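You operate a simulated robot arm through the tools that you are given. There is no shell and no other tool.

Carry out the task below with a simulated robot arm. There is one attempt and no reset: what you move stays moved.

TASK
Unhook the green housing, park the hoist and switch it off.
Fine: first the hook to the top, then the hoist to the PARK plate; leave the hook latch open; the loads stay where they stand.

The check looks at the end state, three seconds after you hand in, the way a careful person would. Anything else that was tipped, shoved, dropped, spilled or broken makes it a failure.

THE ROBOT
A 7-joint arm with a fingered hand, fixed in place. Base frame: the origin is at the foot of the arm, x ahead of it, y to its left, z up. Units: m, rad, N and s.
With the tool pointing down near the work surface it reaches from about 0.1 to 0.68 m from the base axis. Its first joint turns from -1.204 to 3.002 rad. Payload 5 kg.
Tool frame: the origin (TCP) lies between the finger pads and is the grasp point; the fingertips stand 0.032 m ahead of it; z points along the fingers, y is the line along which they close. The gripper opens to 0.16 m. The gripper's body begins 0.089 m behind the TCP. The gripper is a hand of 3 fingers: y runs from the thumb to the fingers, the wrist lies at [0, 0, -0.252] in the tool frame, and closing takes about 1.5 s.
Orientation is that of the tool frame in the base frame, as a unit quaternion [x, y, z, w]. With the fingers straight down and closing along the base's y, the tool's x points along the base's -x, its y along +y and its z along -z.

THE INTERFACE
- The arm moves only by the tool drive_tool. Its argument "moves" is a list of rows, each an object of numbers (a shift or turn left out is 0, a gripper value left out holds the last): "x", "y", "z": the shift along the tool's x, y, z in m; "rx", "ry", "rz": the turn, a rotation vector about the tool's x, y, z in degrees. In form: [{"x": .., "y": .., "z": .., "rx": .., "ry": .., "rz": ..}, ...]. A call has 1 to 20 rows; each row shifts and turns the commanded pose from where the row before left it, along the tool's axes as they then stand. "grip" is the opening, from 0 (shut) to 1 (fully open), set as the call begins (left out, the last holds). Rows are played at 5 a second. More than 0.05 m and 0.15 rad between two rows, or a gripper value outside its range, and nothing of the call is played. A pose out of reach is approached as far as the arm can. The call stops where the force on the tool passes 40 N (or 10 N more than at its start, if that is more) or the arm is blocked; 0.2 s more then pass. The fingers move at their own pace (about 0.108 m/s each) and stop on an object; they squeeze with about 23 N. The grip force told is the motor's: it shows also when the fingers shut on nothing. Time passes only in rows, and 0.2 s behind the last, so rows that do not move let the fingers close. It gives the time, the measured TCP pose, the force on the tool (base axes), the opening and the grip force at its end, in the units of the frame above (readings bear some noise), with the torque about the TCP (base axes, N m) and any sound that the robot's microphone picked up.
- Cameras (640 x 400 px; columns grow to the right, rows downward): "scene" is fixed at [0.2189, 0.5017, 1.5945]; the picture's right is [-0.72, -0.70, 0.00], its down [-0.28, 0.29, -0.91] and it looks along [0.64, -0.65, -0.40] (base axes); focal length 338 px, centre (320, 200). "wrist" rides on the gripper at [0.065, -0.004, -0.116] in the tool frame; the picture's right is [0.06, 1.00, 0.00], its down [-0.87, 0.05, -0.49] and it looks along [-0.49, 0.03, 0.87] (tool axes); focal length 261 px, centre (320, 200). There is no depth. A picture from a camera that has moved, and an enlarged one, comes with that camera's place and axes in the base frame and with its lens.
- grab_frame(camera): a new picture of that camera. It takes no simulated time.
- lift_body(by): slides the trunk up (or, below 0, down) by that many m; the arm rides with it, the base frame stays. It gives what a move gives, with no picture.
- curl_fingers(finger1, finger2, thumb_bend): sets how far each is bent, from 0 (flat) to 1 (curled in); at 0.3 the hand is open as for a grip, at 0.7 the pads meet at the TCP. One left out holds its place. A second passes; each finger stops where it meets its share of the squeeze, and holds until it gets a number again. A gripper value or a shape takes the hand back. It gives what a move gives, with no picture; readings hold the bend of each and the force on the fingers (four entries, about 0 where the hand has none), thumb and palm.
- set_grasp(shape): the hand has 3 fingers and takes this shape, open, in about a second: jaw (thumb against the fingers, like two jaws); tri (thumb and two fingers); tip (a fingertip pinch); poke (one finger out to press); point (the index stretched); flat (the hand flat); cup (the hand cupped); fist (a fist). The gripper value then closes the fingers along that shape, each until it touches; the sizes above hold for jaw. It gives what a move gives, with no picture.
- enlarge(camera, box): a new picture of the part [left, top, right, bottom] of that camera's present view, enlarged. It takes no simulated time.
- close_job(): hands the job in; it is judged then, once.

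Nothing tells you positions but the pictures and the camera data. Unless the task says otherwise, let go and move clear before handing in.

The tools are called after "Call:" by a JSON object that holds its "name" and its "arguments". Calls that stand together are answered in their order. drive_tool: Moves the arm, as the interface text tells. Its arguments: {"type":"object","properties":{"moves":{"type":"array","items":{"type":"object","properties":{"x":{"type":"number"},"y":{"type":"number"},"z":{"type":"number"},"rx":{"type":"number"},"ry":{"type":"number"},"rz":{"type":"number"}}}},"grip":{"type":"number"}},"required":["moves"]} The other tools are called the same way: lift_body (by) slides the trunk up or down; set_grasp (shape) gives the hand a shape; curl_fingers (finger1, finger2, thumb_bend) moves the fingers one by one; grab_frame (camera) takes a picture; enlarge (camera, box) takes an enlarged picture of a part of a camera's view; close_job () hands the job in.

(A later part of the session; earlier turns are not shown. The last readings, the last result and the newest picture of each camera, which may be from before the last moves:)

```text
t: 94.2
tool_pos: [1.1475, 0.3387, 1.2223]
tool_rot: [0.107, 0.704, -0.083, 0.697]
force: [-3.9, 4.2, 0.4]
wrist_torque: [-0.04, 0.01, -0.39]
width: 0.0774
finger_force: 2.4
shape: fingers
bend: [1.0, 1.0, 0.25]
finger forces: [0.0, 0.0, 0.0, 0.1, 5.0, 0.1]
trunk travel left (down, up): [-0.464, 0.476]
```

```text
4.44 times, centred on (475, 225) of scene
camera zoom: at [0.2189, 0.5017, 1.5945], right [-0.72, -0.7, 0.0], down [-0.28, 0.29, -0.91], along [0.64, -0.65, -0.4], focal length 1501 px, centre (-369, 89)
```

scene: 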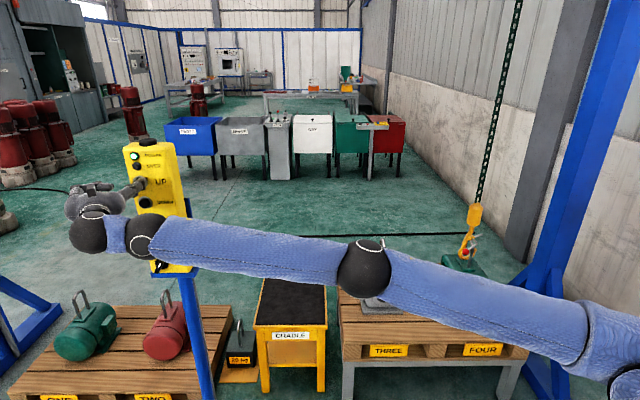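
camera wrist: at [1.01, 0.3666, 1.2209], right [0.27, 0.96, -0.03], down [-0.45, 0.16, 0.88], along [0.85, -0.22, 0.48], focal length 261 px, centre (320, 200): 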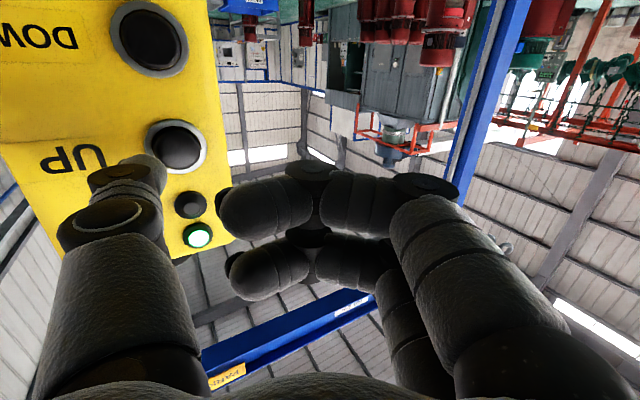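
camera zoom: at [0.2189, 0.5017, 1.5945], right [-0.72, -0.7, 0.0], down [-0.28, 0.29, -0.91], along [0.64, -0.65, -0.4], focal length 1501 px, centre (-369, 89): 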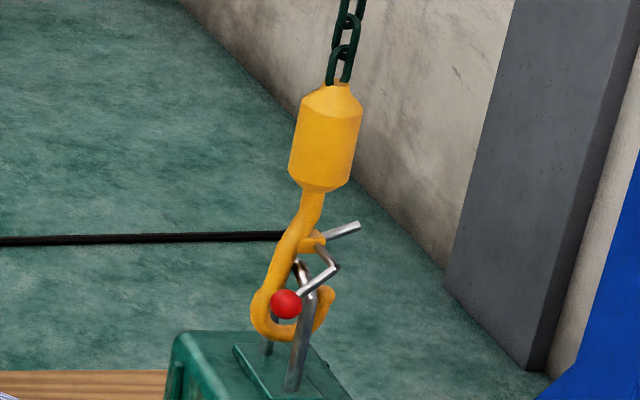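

The hook went down another 0.6 cm. I'll release and check its position relative to the eye.

Call:
{"name": "drive_tool", "arguments": {"moves": [{}, {"y": 0.0098, "z": -0.0174}]}}

Call:
{"name": "enlarge", "arguments": {"camera": "scene", "box": [450, 210, 500, 270]}}

```text
t: 94.8
tool_pos: [1.1352, 0.3496, 1.2218]
tool_rot: [0.109, 0.704, -0.085, 0.697]
force: [-0.5, -0.3, 0.5]
wrist_torque: [0.01, 0.0, -0.01]
width: 0.0774
finger_force: 0.3
shape: fingers
bend: [1.0, 1.0, 0.25]
finger forces: [0.0, 0.1, 0.1, 0.0, 0.0, 0.0]
trunk travel left (down, up): [-0.464, 0.476]
```

```text
6.67 times, centred on (475, 240) of scene
camera zoom: at [0.2189, 0.5017, 1.5945], right [-0.72, -0.7, 0.0], down [-0.28, 0.29, -0.91], along [0.64, -0.65, -0.4], focal length 2252 px, centre (-713, -67)
```

zoom: 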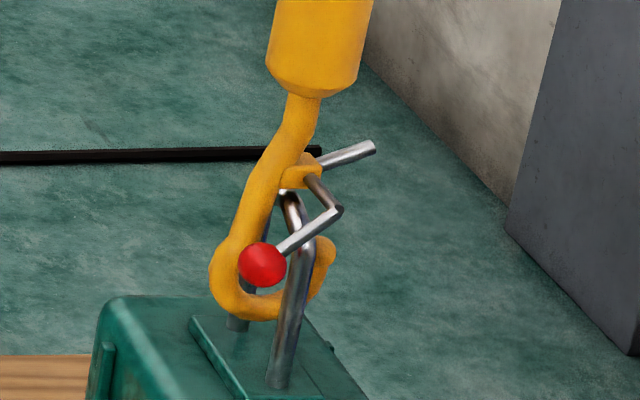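

The geometry looks right: the eye bar is midway between the hook tip and the latch axle. Moving the hoist LEFT should draw the hook off the eye, so I'll drop the trunk another 6.2 cm to reach LEFT.

Call:
{"name": "lift_body", "arguments": {"by": -0.062}}

Call:
{"name": "enlarge", "arguments": {"camera": "scene", "box": [90, 150, 210, 270]}}

Call:
{"name": "grab_frame", "arguments": {"camera": "wrist"}}

```text
t: 95.8
tool_pos: [1.1346, 0.3495, 1.1596]
tool_rot: [0.107, 0.704, -0.084, 0.697]
force: [0.0, 0.6, 1.0]
wrist_torque: [-0.01, 0.01, -0.02]
width: 0.0773
finger_force: 0.1
shape: fingers
bend: [1.0, 1.0, 0.25]
finger forces: [0.0, 0.0, 0.1, 0.1, 0.0, 0.0]
trunk travel left (down, up): [-0.402, 0.538]
```

```text
3.33 times, centred on (150, 210) of scene
camera zoom: at [0.2189, 0.5017, 1.5945], right [-0.72, -0.7, 0.0], down [-0.28, 0.29, -0.91], along [0.64, -0.65, -0.4], focal length 1126 px, centre (887, 167)
```

zoom: 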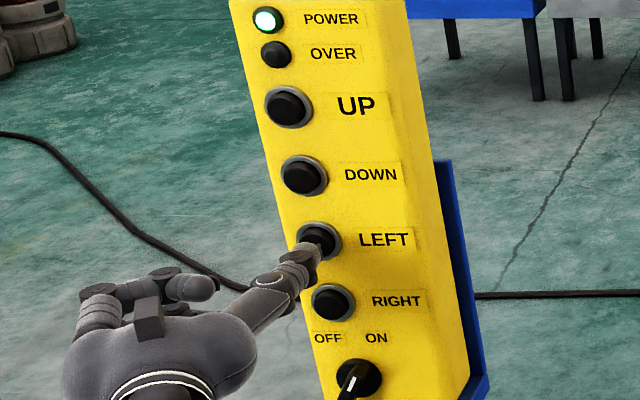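

```text
taken
camera wrist: at [1.0197, 0.3798, 1.0978], right [0.27, 0.96, -0.03], down [-0.45, 0.15, 0.88], along [0.85, -0.22, 0.48], focal length 261 px, centre (320, 200)
```

wrist: 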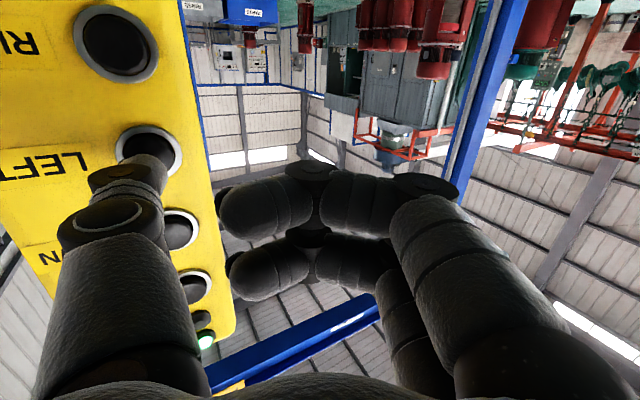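

The thumb is lined up with LEFT, so I'll press and watch which way the hook goes.

Call:
{"name": "drive_tool", "arguments": {"moves": [{"y": -0.0029, "z": 0.0046}, {"y": -0.0029, "z": 0.0046}, {"y": -0.0029, "z": 0.0046}, {"y": -0.0018, "z": 0.003}]}}

Call:
{"name": "enlarge", "arguments": {"camera": "scene", "box": [440, 190, 510, 280]}}

```text
t: 96.8
tool_pos: [1.1468, 0.3372, 1.1594]
tool_rot: [0.108, 0.704, -0.084, 0.697]
force: [-5.9, 6.0, 1.2]
wrist_torque: [-0.05, 0.03, -0.65]
width: 0.0774
finger_force: 3.7
shape: fingers
bend: [1.0, 1.0, 0.25]
finger forces: [0.0, 0.0, 0.0, 0.1, 7.7, 0.0]
trunk travel left (down, up): [-0.402, 0.538]
```

```text
4.44 times, centred on (475, 235) of scene
camera zoom: at [0.2189, 0.5017, 1.5945], right [-0.72, -0.7, 0.0], down [-0.28, 0.29, -0.91], along [0.64, -0.65, -0.4], focal length 1501 px, centre (-369, 44)
```

zoom: 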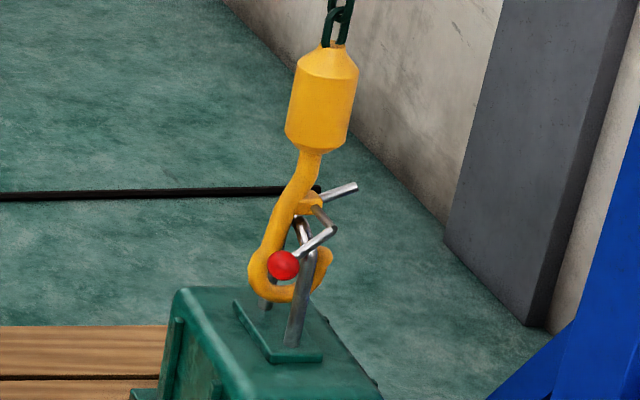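

The block seems to have shifted slightly left. Holding a little longer.

Call:
{"name": "drive_tool", "arguments": {"moves": [{}, {}]}}

Call:
{"name": "enlarge", "arguments": {"camera": "scene", "box": [440, 190, 510, 280]}}

```text
t: 97.4
tool_pos: [1.1475, 0.3381, 1.159]
tool_rot: [0.107, 0.704, -0.085, 0.697]
force: [-7.8, 10.1, -0.1]
wrist_torque: [0.01, 0.05, -0.97]
width: 0.0772
finger_force: 6.2
shape: fingers
bend: [1.0, 1.0, 0.25]
finger forces: [0.0, 0.0, 0.1, 0.0, 11.7, 0.0]
trunk travel left (down, up): [-0.402, 0.538]
```

```text
4.44 times, centred on (475, 235) of scene
camera zoom: at [0.2189, 0.5017, 1.5945], right [-0.72, -0.7, 0.0], down [-0.28, 0.29, -0.91], along [0.64, -0.65, -0.4], focal length 1501 px, centre (-369, 44)
```

zoom: 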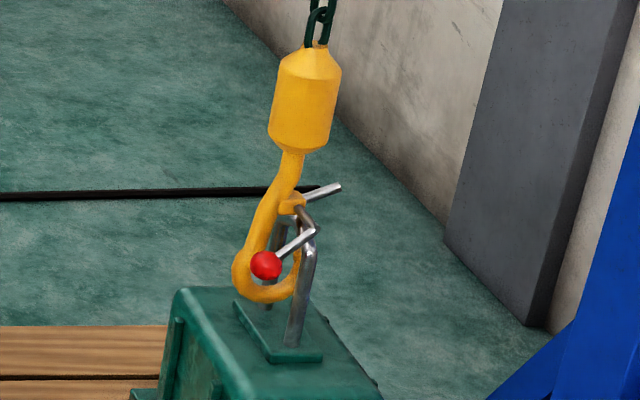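

LEFT moves the hook scene-left, off the eye, as wanted. Continuing in short bursts.

Call:
{"name": "drive_tool", "arguments": {"moves": [{}, {}]}}

Call:
{"name": "enlarge", "arguments": {"camera": "scene", "box": [420, 190, 510, 290]}}

```text
t: 98.0
tool_pos: [1.1473, 0.3378, 1.1604]
tool_rot: [0.108, 0.704, -0.085, 0.697]
force: [-8.8, 11.2, 0.4]
wrist_torque: [0.07, 0.01, -1.14]
width: 0.0771
finger_force: 7.6
shape: fingers
bend: [1.0, 1.0, 0.25]
finger forces: [0.0, 0.0, 0.1, 0.0, 14.1, 0.1]
trunk travel left (down, up): [-0.402, 0.538]
```

```text
4.00 times, centred on (465, 240) of scene
camera zoom: at [0.2189, 0.5017, 1.5945], right [-0.72, -0.7, 0.0], down [-0.28, 0.29, -0.91], along [0.64, -0.65, -0.4], focal length 1351 px, centre (-260, 40)
```

zoom: 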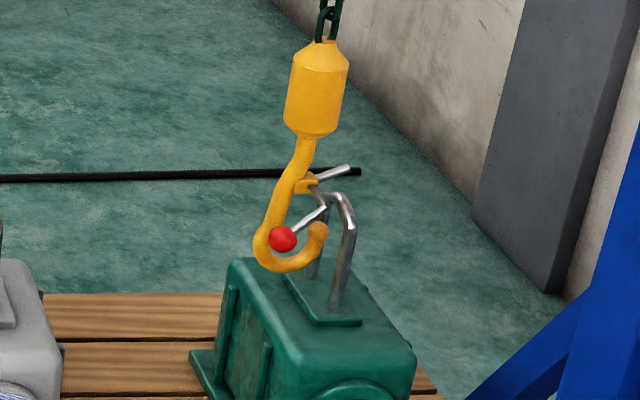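

The tip has just about cleared the eye. A bit more LEFT for margin.

Call:
{"name": "drive_tool", "arguments": {"moves": [{}, {}]}}

Call:
{"name": "enlarge", "arguments": {"camera": "scene", "box": [400, 190, 510, 290]}}

```text
t: 98.6
tool_pos: [1.1482, 0.3378, 1.1606]
tool_rot: [0.107, 0.704, -0.085, 0.697]
force: [-10.5, 12.0, -0.8]
wrist_torque: [0.11, 0.01, -1.23]
width: 0.077
finger_force: 7.4
shape: fingers
bend: [1.0, 1.0, 0.25]
finger forces: [0.0, 0.0, 0.1, 0.0, 15.3, 0.1]
trunk travel left (down, up): [-0.402, 0.538]
```

```text
4.00 times, centred on (455, 240) of scene
camera zoom: at [0.2189, 0.5017, 1.5945], right [-0.72, -0.7, 0.0], down [-0.28, 0.29, -0.91], along [0.64, -0.65, -0.4], focal length 1351 px, centre (-220, 40)
```

zoom: 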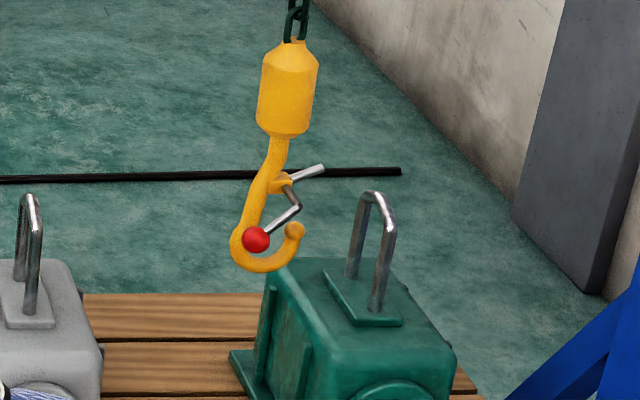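

The hook is fully free of the green housing with good clearance. Releasing LEFT.

Call:
{"name": "drive_tool", "arguments": {"moves": [{"y": 0.0098, "z": -0.0174}, {}, {}, {}]}}

Call:
{"name": "grab_frame", "arguments": {"camera": "scene"}}

```text
t: 99.6
tool_pos: [1.1337, 0.3478, 1.1608]
tool_rot: [0.108, 0.704, -0.085, 0.697]
force: [-0.4, 0.6, 0.4]
wrist_torque: [0.0, 0.0, -0.02]
width: 0.0773
finger_force: 0.0
shape: fingers
bend: [1.0, 1.0, 0.25]
finger forces: [0.1, 0.0, 0.0, 0.0, 0.0, 0.1]
trunk travel left (down, up): [-0.402, 0.538]
```

```text
taken
```

scene: 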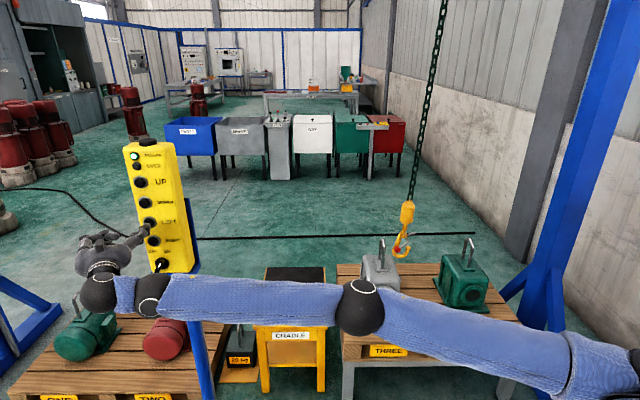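

The hook travelled noticeably further than expected and is now near the grey housing. I'll look closely before any more time passes.

Call:
{"name": "enlarge", "arguments": {"camera": "scene", "box": [350, 190, 460, 300]}}

Call:
{"name": "enlarge", "arguments": {"camera": "scene", "box": [90, 150, 210, 270]}}

```text
3.64 times, centred on (405, 245) of scene
camera zoom: at [0.2189, 0.5017, 1.5945], right [-0.72, -0.7, 0.0], down [-0.28, 0.29, -0.91], along [0.64, -0.65, -0.4], focal length 1228 px, centre (11, 36)
```

zoom: 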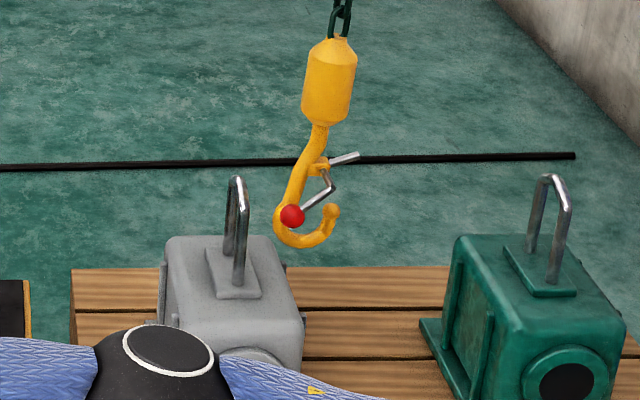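

```text
3.33 times, centred on (150, 210) of scene
camera zoom: at [0.2189, 0.5017, 1.5945], right [-0.72, -0.7, 0.0], down [-0.28, 0.29, -0.91], along [0.64, -0.65, -0.4], focal length 1126 px, centre (887, 167)
```

zoom: 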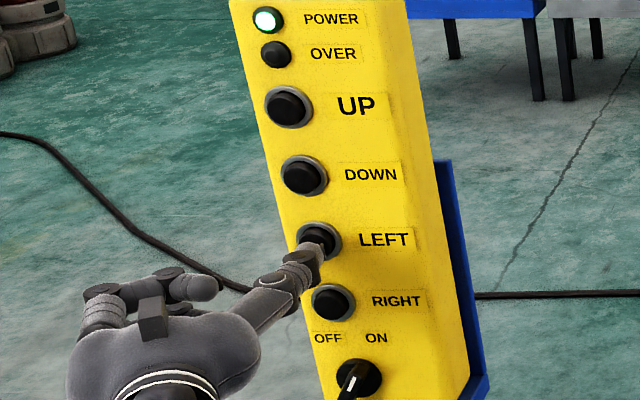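

The chain leans, so the hook is swinging after the trolley stopped; it should be on its way back to the right, with clearance on both sides. I'll go up to the UP button now.

Call:
{"name": "lift_body", "arguments": {"by": 0.124}}

Call:
{"name": "enlarge", "arguments": {"camera": "scene", "box": [350, 150, 500, 300]}}

Call:
{"name": "enlarge", "arguments": {"camera": "scene", "box": [90, 110, 210, 230]}}

```text
t: 101.1
tool_pos: [1.1354, 0.3481, 1.2829]
tool_rot: [0.107, 0.704, -0.084, 0.697]
force: [0.3, -0.7, -0.4]
wrist_torque: [0.01, -0.03, 0.0]
width: 0.0769
finger_force: 0.1
shape: fingers
bend: [1.0, 1.0, 0.25]
finger forces: [0.0, 0.0, 0.0, 0.0, 0.0, 0.1]
trunk travel left (down, up): [-0.526, 0.414]
```

```text
2.67 times, centred on (425, 225) of scene
camera zoom: at [0.2189, 0.5017, 1.5945], right [-0.72, -0.7, 0.0], down [-0.28, 0.29, -0.91], along [0.64, -0.65, -0.4], focal length 901 px, centre (40, 133)
```

zoom: 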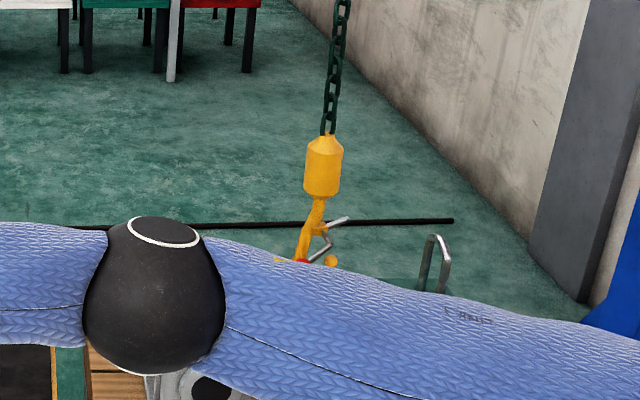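

```text
3.33 times, centred on (150, 170) of scene
camera zoom: at [0.2189, 0.5017, 1.5945], right [-0.72, -0.7, 0.0], down [-0.28, 0.29, -0.91], along [0.64, -0.65, -0.4], focal length 1126 px, centre (887, 300)
```

zoom: 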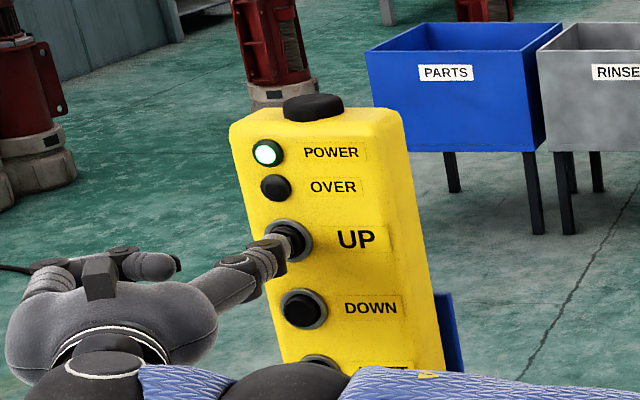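

The hook swung back to the right and is clear of both housings. Pressing UP now and holding.

Call:
{"name": "drive_tool", "arguments": {"moves": [{"y": -0.0029, "z": 0.0046}, {"y": -0.0029, "z": 0.0046}, {"y": -0.0029, "z": 0.0046}, {"y": -0.0018, "z": 0.003}, {}]}}

Call:
{"name": "enlarge", "arguments": {"camera": "scene", "box": [350, 110, 500, 260]}}

```text
t: 102.3
tool_pos: [1.147, 0.3363, 1.2835]
tool_rot: [0.106, 0.704, -0.084, 0.697]
force: [-9.0, 9.8, -3.4]
wrist_torque: [0.41, 0.04, -1.02]
width: 0.0774
finger_force: 6.2
shape: fingers
bend: [1.0, 1.0, 0.25]
finger forces: [0.1, 0.0, 0.0, 0.0, 12.5, 0.0]
trunk travel left (down, up): [-0.526, 0.414]
```

```text
2.67 times, centred on (425, 185) of scene
camera zoom: at [0.2189, 0.5017, 1.5945], right [-0.72, -0.7, 0.0], down [-0.28, 0.29, -0.91], along [0.64, -0.65, -0.4], focal length 901 px, centre (40, 240)
```

zoom: 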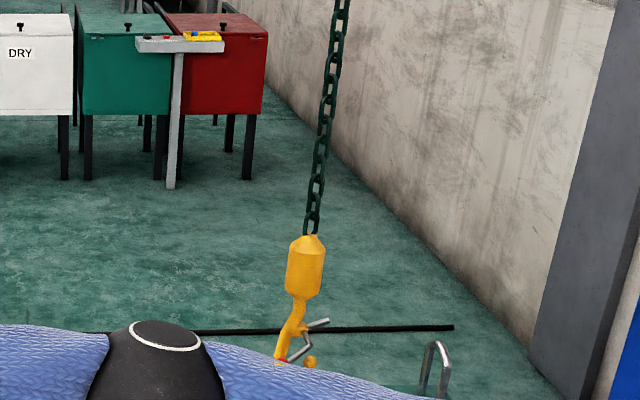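

The hook is rising. I'll keep holding UP and check as it goes.

Call:
{"name": "drive_tool", "arguments": {"moves": [{}, {}, {}, {}, {}]}}

Call:
{"name": "grab_frame", "arguments": {"camera": "scene"}}

```text
t: 103.5
tool_pos: [1.1462, 0.3363, 1.2838]
tool_rot: [0.107, 0.704, -0.085, 0.697]
force: [-12.6, 14.3, -5.9]
wrist_torque: [0.73, 0.01, -1.54]
width: 0.0773
finger_force: 9.8
shape: fingers
bend: [1.0, 1.0, 0.25]
finger forces: [0.0, 0.0, 0.0, 0.0, 19.1, 0.1]
trunk travel left (down, up): [-0.526, 0.414]
```

```text
taken
```

scene: 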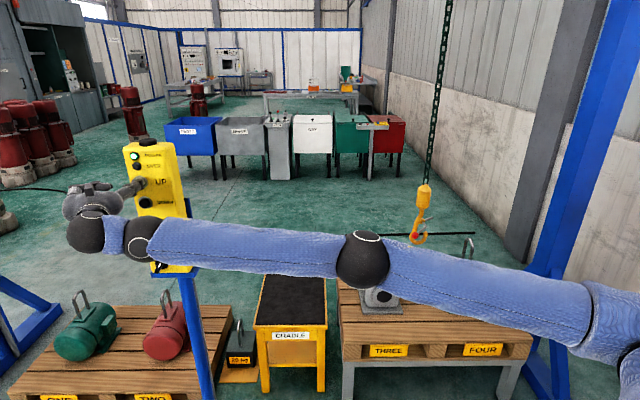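

It's rising steadily, so I'll hold longer.

Call:
{"name": "drive_tool", "arguments": {"moves": [{}, {}, {}, {}, {}, {}, {}, {}, {}, {}]}}

Call:
{"name": "grab_frame", "arguments": {"camera": "scene"}}

```text
t: 105.7
tool_pos: [1.146, 0.3343, 1.2842]
tool_rot: [0.107, 0.704, -0.084, 0.697]
force: [-13.3, 15.2, -2.2]
wrist_torque: [0.33, 0.1, -1.52]
width: 0.0772
finger_force: 9.2
shape: fingers
bend: [1.0, 1.0, 0.25]
finger forces: [0.0, 0.0, 0.0, 0.0, 19.4, 0.1]
trunk travel left (down, up): [-0.526, 0.414]
```

```text
taken
```

scene: 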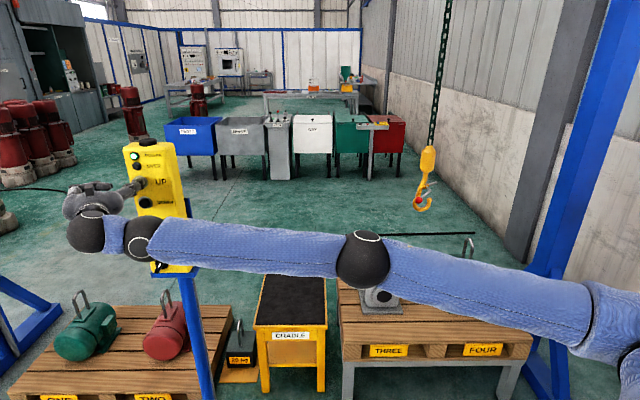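

About 8.5 cm/s. The top is still about a metre away, so I'll hold UP for longer stretches.

Call:
{"name": "drive_tool", "arguments": {"moves": [{}, {}, {}, {}, {}, {}, {}, {}, {}, {}, {}, {}, {}, {}, {}, {}, {}, {}, {}, {}]}}

Call:
{"name": "grab_frame", "arguments": {"camera": "scene"}}

Call:
{"name": "grab_frame", "arguments": {"camera": "wrist"}}

```text
t: 109.9
tool_pos: [1.1459, 0.3369, 1.2847]
tool_rot: [0.107, 0.704, -0.084, 0.697]
force: [-13.8, 14.4, -0.5]
wrist_torque: [0.3, 0.09, -1.53]
width: 0.0775
finger_force: 9.3
shape: fingers
bend: [1.0, 1.0, 0.25]
finger forces: [0.0, 0.0, 0.1, 0.1, 19.2, 0.0]
trunk travel left (down, up): [-0.526, 0.414]
```

```text
taken
```

scene: 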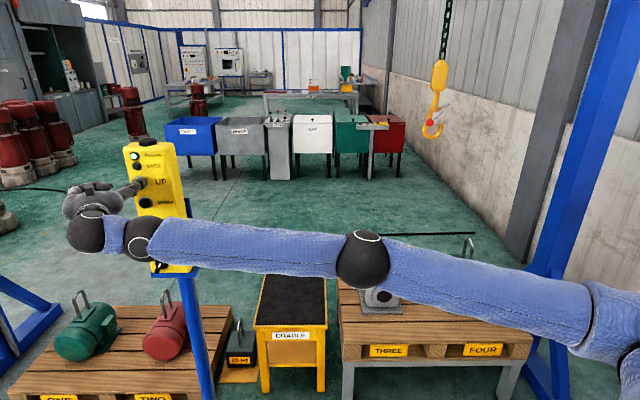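

```text
taken
camera wrist: at [1.0319, 0.3641, 1.2218], right [0.27, 0.96, -0.03], down [-0.45, 0.16, 0.88], along [0.85, -0.22, 0.48], focal length 261 px, centre (320, 200)
```

wrist: 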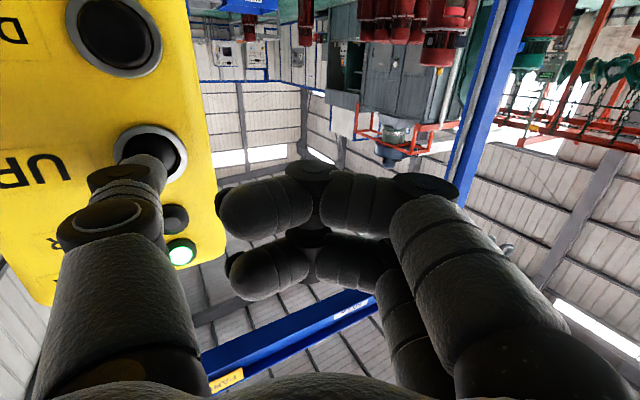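

The hook is around head height now. Holding on, and listening for a limit stop.

Call:
{"name": "drive_tool", "arguments": {"moves": [{}, {}, {}, {}, {}, {}, {}, {}, {}, {}, {}, {}, {}, {}, {}, {}, {}, {}, {}, {}]}}

Call:
{"name": "drive_tool", "arguments": {"moves": [{}, {}, {}, {}, {}, {}, {}, {}, {}, {}, {}, {}, {}, {}, {}, {}, {}, {}, {}, {}]}}

Call:
{"name": "grab_frame", "arguments": {"camera": "scene"}}

Call:
{"name": "grab_frame", "arguments": {"camera": "wrist"}}

```text
t: 114.1
tool_pos: [1.1461, 0.3351, 1.2849]
tool_rot: [0.109, 0.704, -0.086, 0.697]
force: [-13.1, 13.7, -1.5]
wrist_torque: [0.27, 0.07, -1.56]
width: 0.0772
finger_force: 9.8
shape: fingers
bend: [1.0, 1.0, 0.25]
finger forces: [0.0, 0.0, 0.0, 0.1, 19.2, 0.0]
trunk travel left (down, up): [-0.526, 0.414]
```

```text
t: 118.3
tool_pos: [1.1461, 0.3345, 1.2844]
tool_rot: [0.108, 0.704, -0.085, 0.697]
force: [-12.5, 14.2, -1.2]
wrist_torque: [0.28, 0.1, -1.54]
width: 0.0775
finger_force: 9.8
shape: fingers
bend: [1.0, 1.0, 0.25]
finger forces: [0.0, 0.0, 0.0, 0.0, 19.3, 0.0]
trunk travel left (down, up): [-0.526, 0.414]
```

```text
taken
```

scene: 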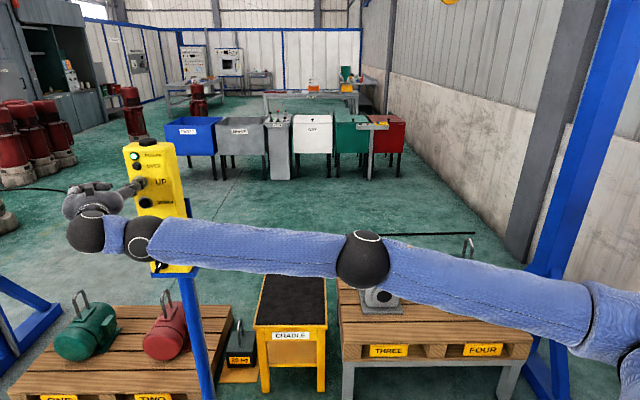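

```text
taken
camera wrist: at [1.0319, 0.3641, 1.2218], right [0.27, 0.96, -0.03], down [-0.45, 0.16, 0.88], along [0.85, -0.22, 0.48], focal length 261 px, centre (320, 200)
```

wrist: 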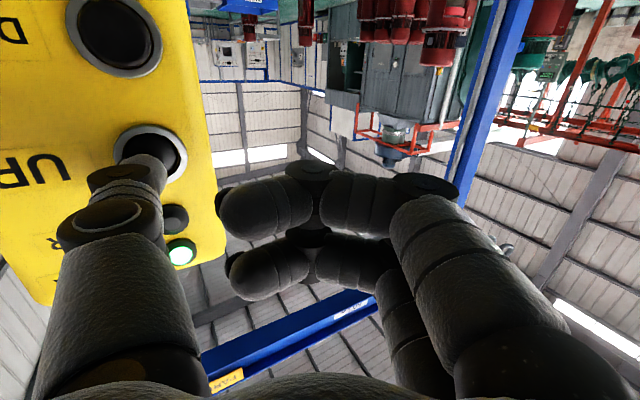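

Only the hook's bottom shows at the picture's top edge. I'll hold a bit longer to see whether it still moves.

Call:
{"name": "enlarge", "arguments": {"camera": "scene", "box": [410, 0, 490, 50]}}

Call:
{"name": "drive_tool", "arguments": {"moves": [{}, {}, {}, {}]}}

Call:
{"name": "enlarge", "arguments": {"camera": "scene", "box": [410, 0, 490, 50]}}

```text
8.00 times, centred on (450, 25) of scene
camera zoom: at [0.2189, 0.5017, 1.5945], right [-0.72, -0.7, 0.0], down [-0.28, 0.29, -0.91], along [0.64, -0.65, -0.4], focal length 2702 px, centre (-720, 1600)
```

zoom: 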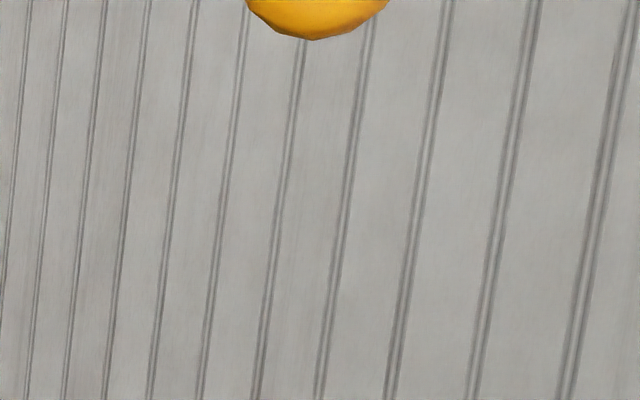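

```text
t: 119.3
tool_pos: [1.146, 0.336, 1.2849]
tool_rot: [0.107, 0.704, -0.084, 0.697]
force: [-12.5, 13.8, -1.7]
wrist_torque: [0.26, 0.08, -1.52]
width: 0.0769
finger_force: 10.0
shape: fingers
bend: [1.0, 1.0, 0.25]
finger forces: [0.0, 0.0, 0.0, 0.0, 19.2, 0.0]
trunk travel left (down, up): [-0.526, 0.414]
```

```text
8.00 times, centred on (450, 25) of scene
camera zoom: at [0.2189, 0.5017, 1.5945], right [-0.72, -0.7, 0.0], down [-0.28, 0.29, -0.91], along [0.64, -0.65, -0.4], focal length 2702 px, centre (-720, 1600)
```

zoom: 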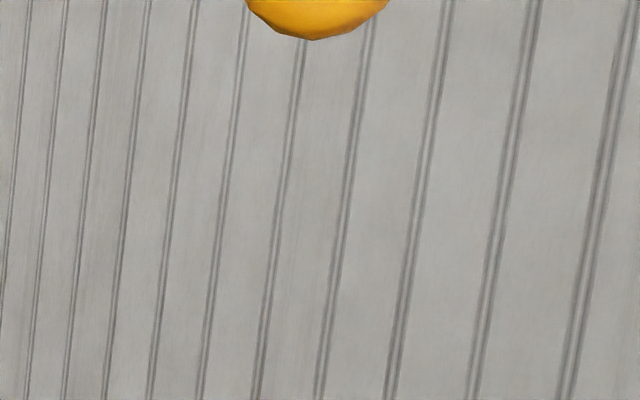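

The hook has stopped at its top limit, with its bottom at about z = 1.75. The trolley now has to travel about 0.95 m left to the PARK plate, so I'll release UP and go down to LEFT.

Call:
{"name": "drive_tool", "arguments": {"moves": [{"y": 0.0098, "z": -0.0174}, {}]}}

Call:
{"name": "lift_body", "arguments": {"by": -0.124}}

Call:
{"name": "enlarge", "arguments": {"camera": "scene", "box": [90, 150, 210, 270]}}

Call:
{"name": "enlarge", "arguments": {"camera": "scene", "box": [410, 0, 490, 50]}}

```text
t: 119.9
tool_pos: [1.1348, 0.3469, 1.2841]
tool_rot: [0.108, 0.704, -0.085, 0.697]
force: [-1.2, 0.3, 0.0]
wrist_torque: [-0.01, 0.02, -0.04]
width: 0.0771
finger_force: 0.0
shape: fingers
bend: [1.0, 1.0, 0.25]
finger forces: [0.0, 0.1, 0.0, 0.0, 0.0, 0.1]
trunk travel left (down, up): [-0.526, 0.414]
```

```text
t: 121.5
tool_pos: [1.1333, 0.3478, 1.1595]
tool_rot: [0.108, 0.704, -0.083, 0.697]
force: [-0.2, -0.7, 0.3]
wrist_torque: [0.02, 0.0, -0.02]
width: 0.0771
finger_force: 0.0
shape: fingers
bend: [1.0, 1.0, 0.25]
finger forces: [0.0, 0.0, 0.0, 0.0, 0.0, 0.0]
trunk travel left (down, up): [-0.402, 0.538]
```

```text
3.33 times, centred on (150, 210) of scene
camera zoom: at [0.2189, 0.5017, 1.5945], right [-0.72, -0.7, 0.0], down [-0.28, 0.29, -0.91], along [0.64, -0.65, -0.4], focal length 1126 px, centre (887, 167)
```

zoom: 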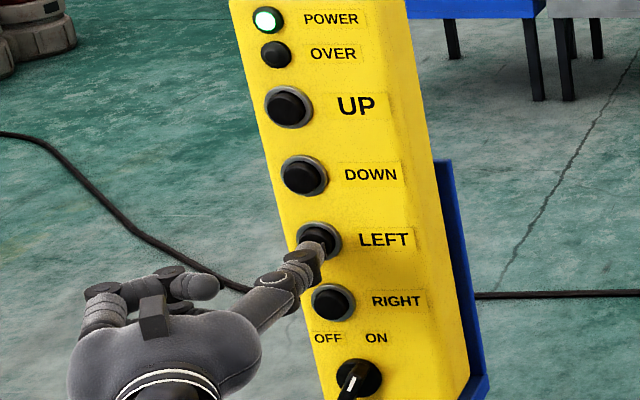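

```text
8.00 times, centred on (450, 25) of scene
camera zoom: at [0.2189, 0.5017, 1.5945], right [-0.72, -0.7, 0.0], down [-0.28, 0.29, -0.91], along [0.64, -0.65, -0.4], focal length 2702 px, centre (-720, 1600)
```

zoom: 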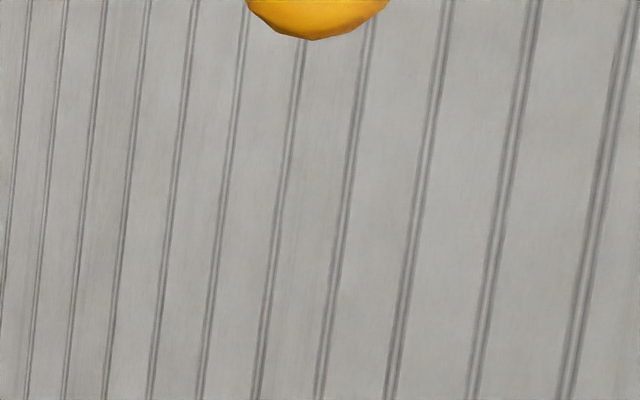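

The thumb is at LEFT again and the hook hangs still at the top. Pressing LEFT and tracking the hook along the picture's top edge.

Call:
{"name": "drive_tool", "arguments": {"moves": [{"y": -0.0029, "z": 0.0046}, {"y": -0.0029, "z": 0.0046}, {"y": -0.0029, "z": 0.0046}, {"y": -0.0022, "z": 0.0035}, {}, {}, {}, {}]}}

Call:
{"name": "grab_frame", "arguments": {"camera": "scene"}}

```text
t: 123.3
tool_pos: [1.1472, 0.3354, 1.1592]
tool_rot: [0.107, 0.704, -0.084, 0.697]
force: [-10.9, 9.9, -3.4]
wrist_torque: [0.39, 0.0, -1.19]
width: 0.0777
finger_force: 7.4
shape: fingers
bend: [1.0, 1.0, 0.25]
finger forces: [0.1, 0.1, 0.0, 0.0, 14.7, 0.1]
trunk travel left (down, up): [-0.402, 0.538]
```

```text
taken
```

scene: 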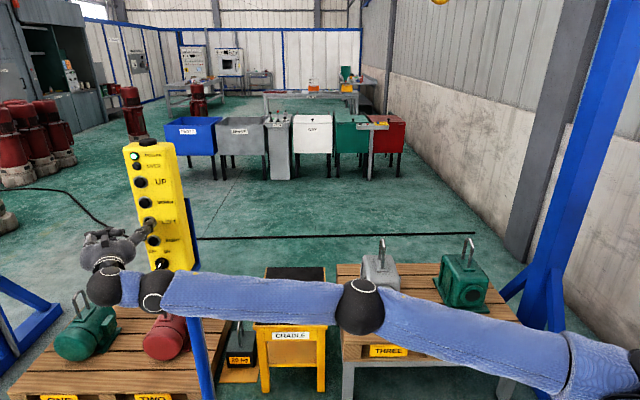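

Moving left. Continuing.

Call:
{"name": "drive_tool", "arguments": {"moves": [{}, {}, {}, {}, {}, {}, {}, {}]}}

Call:
{"name": "enlarge", "arguments": {"camera": "scene", "box": [150, 0, 470, 60]}}

```text
t: 125.1
tool_pos: [1.1471, 0.3352, 1.1607]
tool_rot: [0.106, 0.704, -0.084, 0.697]
force: [-15.0, 15.4, -7.7]
wrist_torque: [0.71, -0.04, -1.76]
width: 0.0778
finger_force: 11.1
shape: fingers
bend: [1.0, 1.0, 0.25]
finger forces: [0.1, 0.0, 0.1, 0.0, 21.5, 0.1]
trunk travel left (down, up): [-0.402, 0.538]
```

```text
2.00 times, centred on (310, 30) of scene
camera zoom: at [0.2189, 0.5017, 1.5945], right [-0.72, -0.7, 0.0], down [-0.28, 0.29, -0.91], along [0.64, -0.65, -0.4], focal length 676 px, centre (340, 540)
```

zoom: 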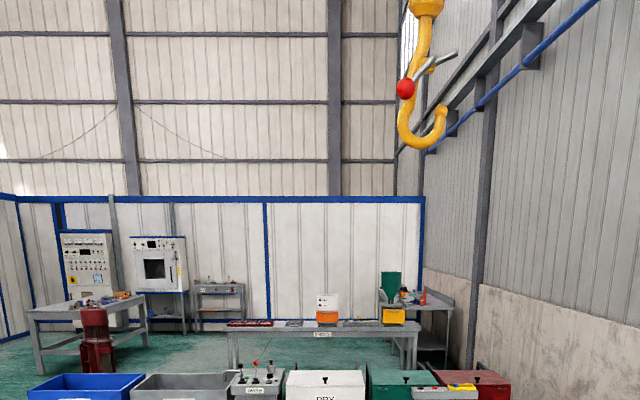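

Useful: the enlarged view reaches above the picture's edge. I'll use that trick to look for the trolley and the PARK plate while time stands still.

Call:
{"name": "enlarge", "arguments": {"camera": "scene", "box": [0, 0, 640, 2]}}

Call:
{"name": "enlarge", "arguments": {"camera": "scene", "box": [100, 0, 500, 2]}}

```text
1.00 times, centred on (320, 1) of scene (not enlarged: the box is as wide or as high as the picture)
camera zoom: at [0.2189, 0.5017, 1.5945], right [-0.72, -0.7, 0.0], down [-0.28, 0.29, -0.91], along [0.64, -0.65, -0.4], focal length 338 px, centre (320, 399)
```

zoom: 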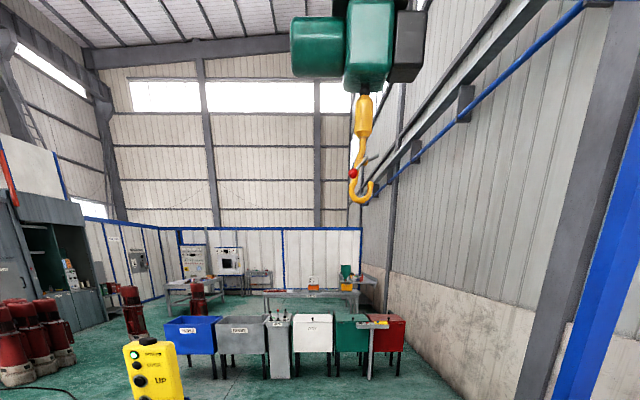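

```text
1.60 times, centred on (300, 1) of scene
camera zoom: at [0.2189, 0.5017, 1.5945], right [-0.72, -0.7, 0.0], down [-0.28, 0.29, -0.91], along [0.64, -0.65, -0.4], focal length 540 px, centre (352, 518)
```

zoom: 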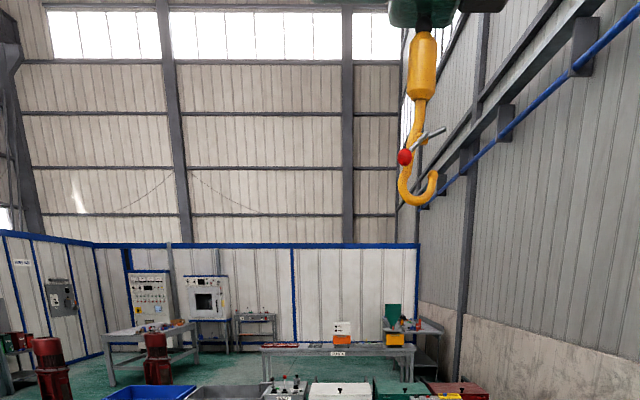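

I can see the hoist body now, but PARK should be higher up and to the left. I'll try a box further up.

Call:
{"name": "enlarge", "arguments": {"camera": "scene", "box": [0, -200, 640, -100]}}

```text
refused: -200 is not a number from 0 to 400
```

That's refused, so I'll rely on the hook's column: I expect it near column 187 when the hoist is under PARK. Holding LEFT further.

Call:
{"name": "drive_tool", "arguments": {"moves": [{}, {}, {}, {}, {}, {}, {}, {}, {}, {}]}}

Call:
{"name": "enlarge", "arguments": {"camera": "scene", "box": [0, 0, 640, 2]}}

Call:
{"name": "grab_frame", "arguments": {"camera": "wrist"}}

```text
t: 127.3
tool_pos: [1.1465, 0.3347, 1.1598]
tool_rot: [0.107, 0.704, -0.085, 0.697]
force: [-16.3, 17.0, -8.2]
wrist_torque: [0.87, -0.08, -2.0]
width: 0.0776
finger_force: 12.1
shape: fingers
bend: [1.0, 1.0, 0.25]
finger forces: [0.0, 0.1, 0.1, 0.0, 23.8, 0.1]
trunk travel left (down, up): [-0.402, 0.538]
```

```text
1.00 times, centred on (320, 1) of scene (not enlarged: the box is as wide or as high as the picture)
camera zoom: at [0.2189, 0.5017, 1.5945], right [-0.72, -0.7, 0.0], down [-0.28, 0.29, -0.91], along [0.64, -0.65, -0.4], focal length 338 px, centre (320, 399)
```

zoom: 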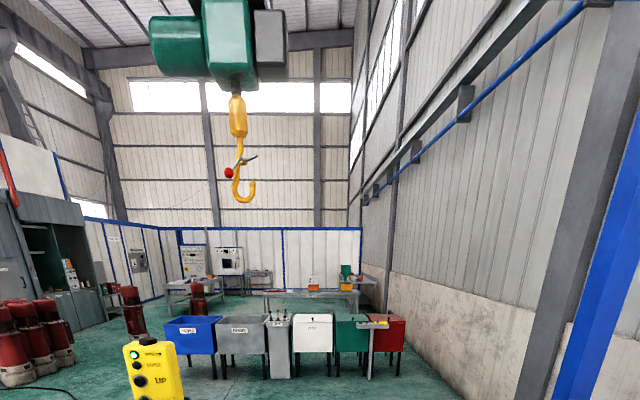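

```text
taken
camera wrist: at [1.033, 0.3637, 1.0969], right [0.27, 0.96, -0.03], down [-0.45, 0.16, 0.88], along [0.85, -0.22, 0.48], focal length 261 px, centre (320, 200)
```

wrist: 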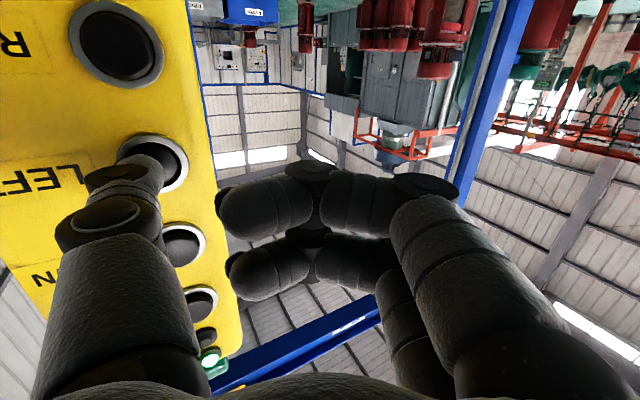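

About 0.24 m remain at about 0.2 m/s. I'll hold a moment more and then release early to allow for coasting.

Call:
{"name": "drive_tool", "arguments": {"moves": [{}, {}, {"y": 0.0098, "z": -0.0174}, {}, {}]}}

Call:
{"name": "enlarge", "arguments": {"camera": "scene", "box": [0, 0, 640, 2]}}

```text
t: 128.5
tool_pos: [1.1345, 0.3438, 1.1607]
tool_rot: [0.109, 0.704, -0.085, 0.696]
force: [-0.3, -0.4, 0.0]
wrist_torque: [-0.03, 0.0, -0.03]
width: 0.0773
finger_force: 0.0
shape: fingers
bend: [1.0, 1.0, 0.25]
finger forces: [0.1, 0.1, 0.0, 0.0, 0.1, 0.0]
trunk travel left (down, up): [-0.402, 0.538]
```

```text
1.00 times, centred on (320, 1) of scene (not enlarged: the box is as wide or as high as the picture)
camera zoom: at [0.2189, 0.5017, 1.5945], right [-0.72, -0.7, 0.0], down [-0.28, 0.29, -0.91], along [0.64, -0.65, -0.4], focal length 338 px, centre (320, 399)
```

zoom: 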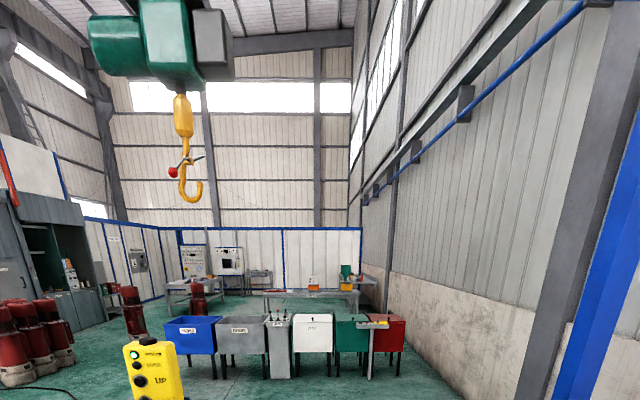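

The hoist is close: about 3 cm short by my estimate, which is itself uncertain by 2 cm. I'll back off, rise and tilt the wrist camera up to compare the hoist directly with the PARK plate.

Call:
{"name": "drive_tool", "arguments": {"moves": [{"z": -0.03}, {"z": -0.03}]}}

Call:
{"name": "lift_body", "arguments": {"by": 0.3}}

Call:
{"name": "drive_tool", "arguments": {"moves": [{"ry": -8}, {"ry": -8}, {"ry": -8}]}}

Call:
{"name": "grab_frame", "arguments": {"camera": "wrist"}}

Call:
{"name": "enlarge", "arguments": {"camera": "scene", "box": [0, 0, 640, 2]}}

```text
t: 129.1
tool_pos: [1.0734, 0.3604, 1.1619]
tool_rot: [0.107, 0.704, -0.084, 0.697]
force: [0.8, 0.2, 0.1]
wrist_torque: [0.02, 0.0, -0.02]
width: 0.0773
finger_force: 0.0
shape: fingers
bend: [1.0, 1.0, 0.25]
finger forces: [0.0, 0.0, 0.0, 0.0, 0.0, 0.0]
trunk travel left (down, up): [-0.402, 0.538]
```

```text
t: 132.1
tool_pos: [1.0738, 0.3607, 1.4618]
tool_rot: [0.108, 0.704, -0.084, 0.696]
force: [0.6, -0.4, 0.6]
wrist_torque: [-0.01, -0.01, -0.05]
width: 0.0775
finger_force: 0.0
shape: fingers
bend: [1.0, 1.0, 0.25]
finger forces: [0.1, 0.1, 0.0, 0.1, 0.0, 0.0]
trunk travel left (down, up): [-0.702, 0.238]
```

```text
t: 132.9
tool_pos: [1.0743, 0.3621, 1.4619]
tool_rot: [0.088, 0.543, -0.105, 0.829]
force: [-0.2, -0.2, -0.7]
wrist_torque: [-0.01, 0.01, 0.0]
width: 0.077
finger_force: 0.0
shape: fingers
bend: [1.0, 1.0, 0.25]
finger forces: [0.0, 0.1, 0.0, 0.0, 0.0, 0.0]
trunk travel left (down, up): [-0.702, 0.238]
```

```text
taken
camera wrist: at [0.995, 0.3819, 1.3578], right [0.29, 0.96, -0.03], down [-0.76, 0.25, 0.61], along [0.59, -0.16, 0.79], focal length 261 px, centre (320, 200)
```

wrist: 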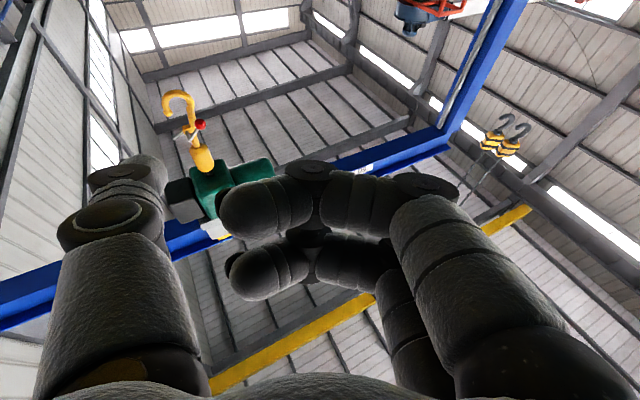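

```text
1.00 times, centred on (320, 1) of scene (not enlarged: the box is as wide or as high as the picture)
camera zoom: at [0.2189, 0.5017, 1.5945], right [-0.72, -0.7, 0.0], down [-0.28, 0.29, -0.91], along [0.64, -0.65, -0.4], focal length 338 px, centre (320, 399)
```

zoom: 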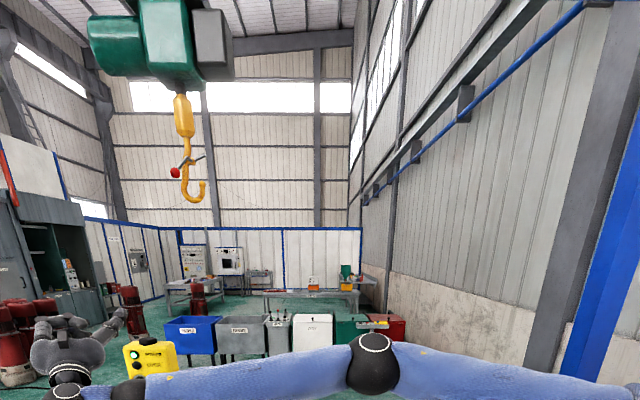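

The hoist and the yellow PARK plate are in view behind my fingers. I'll open the hand to see them clearly.

Call:
{"name": "curl_fingers", "arguments": {"finger1": 0.1, "finger2": 0.1, "thumb_bend": 0}}

Call:
{"name": "enlarge", "arguments": {"camera": "wrist", "box": [120, 70, 400, 260]}}

```text
t: 133.9
tool_pos: [1.0732, 0.3618, 1.4623]
tool_rot: [0.087, 0.544, -0.105, 0.828]
force: [0.2, 1.1, 0.5]
wrist_torque: [-0.01, 0.01, -0.03]
width: 0.2148
finger_force: 0.1
shape: fingers
bend: [0.1, 0.1, 0.0]
finger forces: [0.0, 0.0, 0.1, 0.1, 0.1, 0.0]
trunk travel left (down, up): [-0.702, 0.238]
```

```text
2.11 times, centred on (260, 165) of wrist
camera zoom: at [0.9945, 0.3815, 1.3582], right [0.29, 0.96, -0.03], down [-0.75, 0.25, 0.61], along [0.59, -0.16, 0.79], focal length 549 px, centre (446, 274)
```

zoom: 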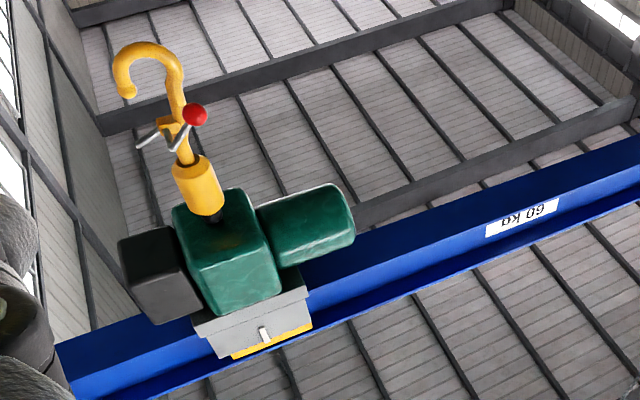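

The trolley carries a white pointer right over the PARK plate. I'll zoom in further to judge its alignment.

Call:
{"name": "enlarge", "arguments": {"camera": "wrist", "box": [200, 190, 280, 250]}}

```text
6.67 times, centred on (240, 220) of wrist
camera zoom: at [0.9945, 0.3815, 1.3582], right [0.29, 0.96, -0.03], down [-0.75, 0.25, 0.61], along [0.59, -0.16, 0.79], focal length 1738 px, centre (853, 67)
```

zoom: 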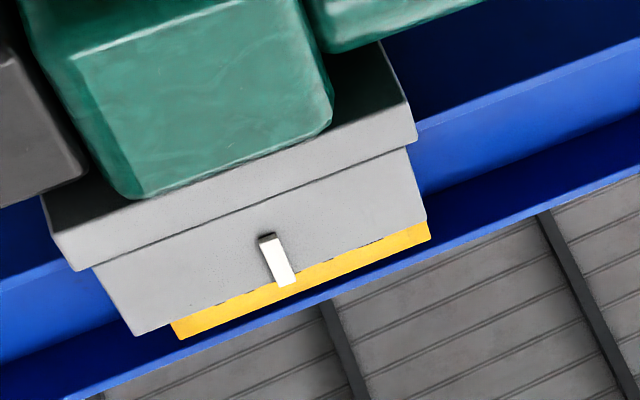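

The trolley pointer is within about 1 cm of the middle of the roughly 19 cm wide PARK plate, so the hoist is parked. Next is the switch, so I'll study the knob.

Call:
{"name": "enlarge", "arguments": {"camera": "scene", "box": [140, 235, 190, 280]}}

Call:
{"name": "grab_frame", "arguments": {"camera": "scene"}}

```text
8.89 times, centred on (165, 258) of scene
camera zoom: at [0.2189, 0.5017, 1.5945], right [-0.72, -0.7, 0.0], down [-0.28, 0.29, -0.91], along [0.64, -0.65, -0.4], focal length 3003 px, centre (1698, -311)
```

zoom: 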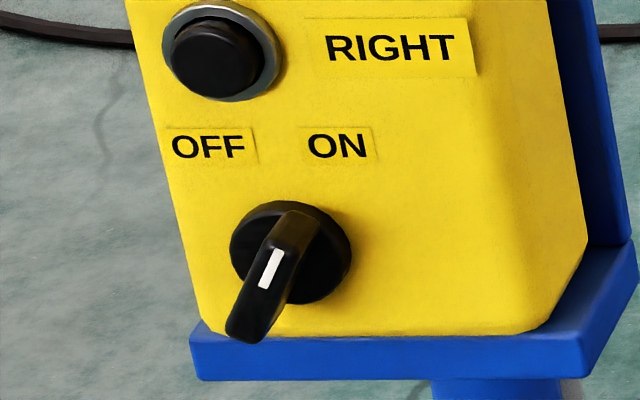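

```text
taken
```

scene: 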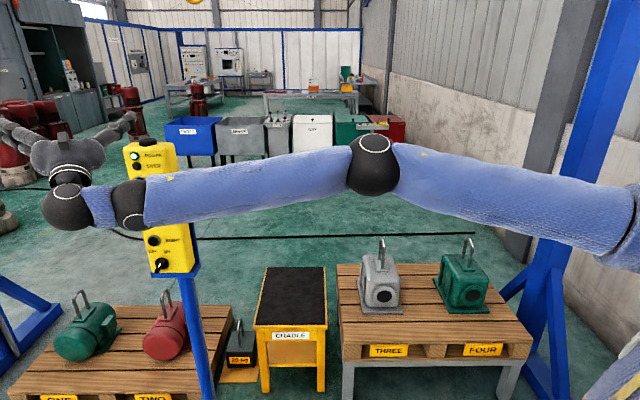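

The switch blade points upper-right to ON, so it must turn so its top end goes left to OFF. I'll restore the pressing hand shape, come down to the knob's height (z about 1.03) and push the blade's upper end from right to left with the thumb.

Call:
{"name": "drive_tool", "arguments": {"moves": [{"ry": 8}, {"ry": 8}, {"ry": 8}]}}

Call:
{"name": "curl_fingers", "arguments": {"finger1": 1, "finger2": 1, "thumb_bend": 0.25}}

Call:
{"name": "lift_body", "arguments": {"by": -0.3}}

Call:
{"name": "lift_body", "arguments": {"by": -0.127}}

Call:
{"name": "grab_frame", "arguments": {"camera": "wrist"}}

Call:
{"name": "grab_frame", "arguments": {"camera": "scene"}}

```text
t: 134.7
tool_pos: [1.0734, 0.3604, 1.4618]
tool_rot: [0.108, 0.705, -0.084, 0.696]
force: [-1.1, 0.3, 0.0]
wrist_torque: [0.0, 0.0, 0.04]
width: 0.2152
finger_force: 0.1
shape: fingers
bend: [0.1, 0.1, 0.0]
finger forces: [0.0, 0.0, 0.1, 0.0, 0.1, 0.0]
trunk travel left (down, up): [-0.702, 0.238]
```

```text
t: 135.7
tool_pos: [1.075, 0.3612, 1.4633]
tool_rot: [0.108, 0.704, -0.084, 0.697]
force: [-0.2, -0.1, 0.3]
wrist_torque: [0.0, 0.02, 0.01]
width: 0.0772
finger_force: 0.1
shape: fingers
bend: [1.0, 1.0, 0.25]
finger forces: [0.0, 0.0, 0.0, 0.0, 0.1, 0.0]
trunk travel left (down, up): [-0.702, 0.238]
```

```text
t: 138.7
tool_pos: [1.0739, 0.3607, 1.1634]
tool_rot: [0.107, 0.704, -0.084, 0.697]
force: [0.5, -0.7, -0.1]
wrist_torque: [0.03, 0.0, 0.02]
width: 0.0775
finger_force: 0.1
shape: fingers
bend: [1.0, 1.0, 0.25]
finger forces: [0.0, 0.0, 0.1, 0.0, 0.0, 0.0]
trunk travel left (down, up): [-0.402, 0.538]
```

```text
t: 140.2
tool_pos: [1.0738, 0.3594, 1.037]
tool_rot: [0.108, 0.704, -0.085, 0.697]
force: [-0.2, 0.2, 0.3]
wrist_torque: [-0.04, 0.03, 0.01]
width: 0.0776
finger_force: 0.0
shape: fingers
bend: [1.0, 1.0, 0.25]
finger forces: [0.0, 0.0, 0.1, 0.0, 0.0, 0.1]
trunk travel left (down, up): [-0.275, 0.665]
```

```text
taken
camera wrist: at [0.9598, 0.3897, 0.9739], right [0.27, 0.96, -0.03], down [-0.45, 0.16, 0.88], along [0.85, -0.22, 0.48], focal length 261 px, centre (320, 200)
```

wrist: 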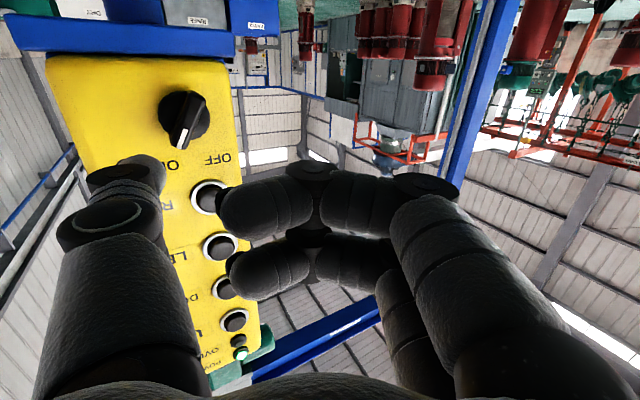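

```text
taken
```

scene: 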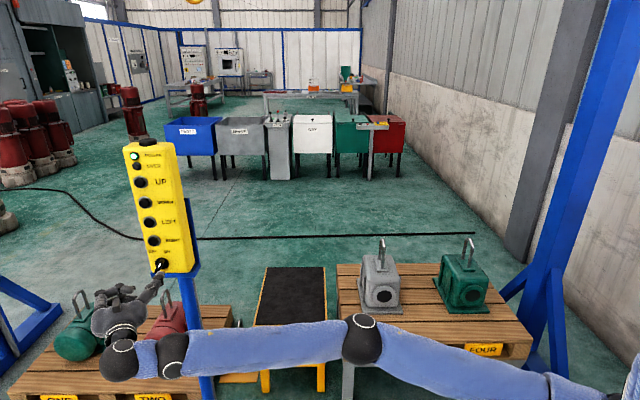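

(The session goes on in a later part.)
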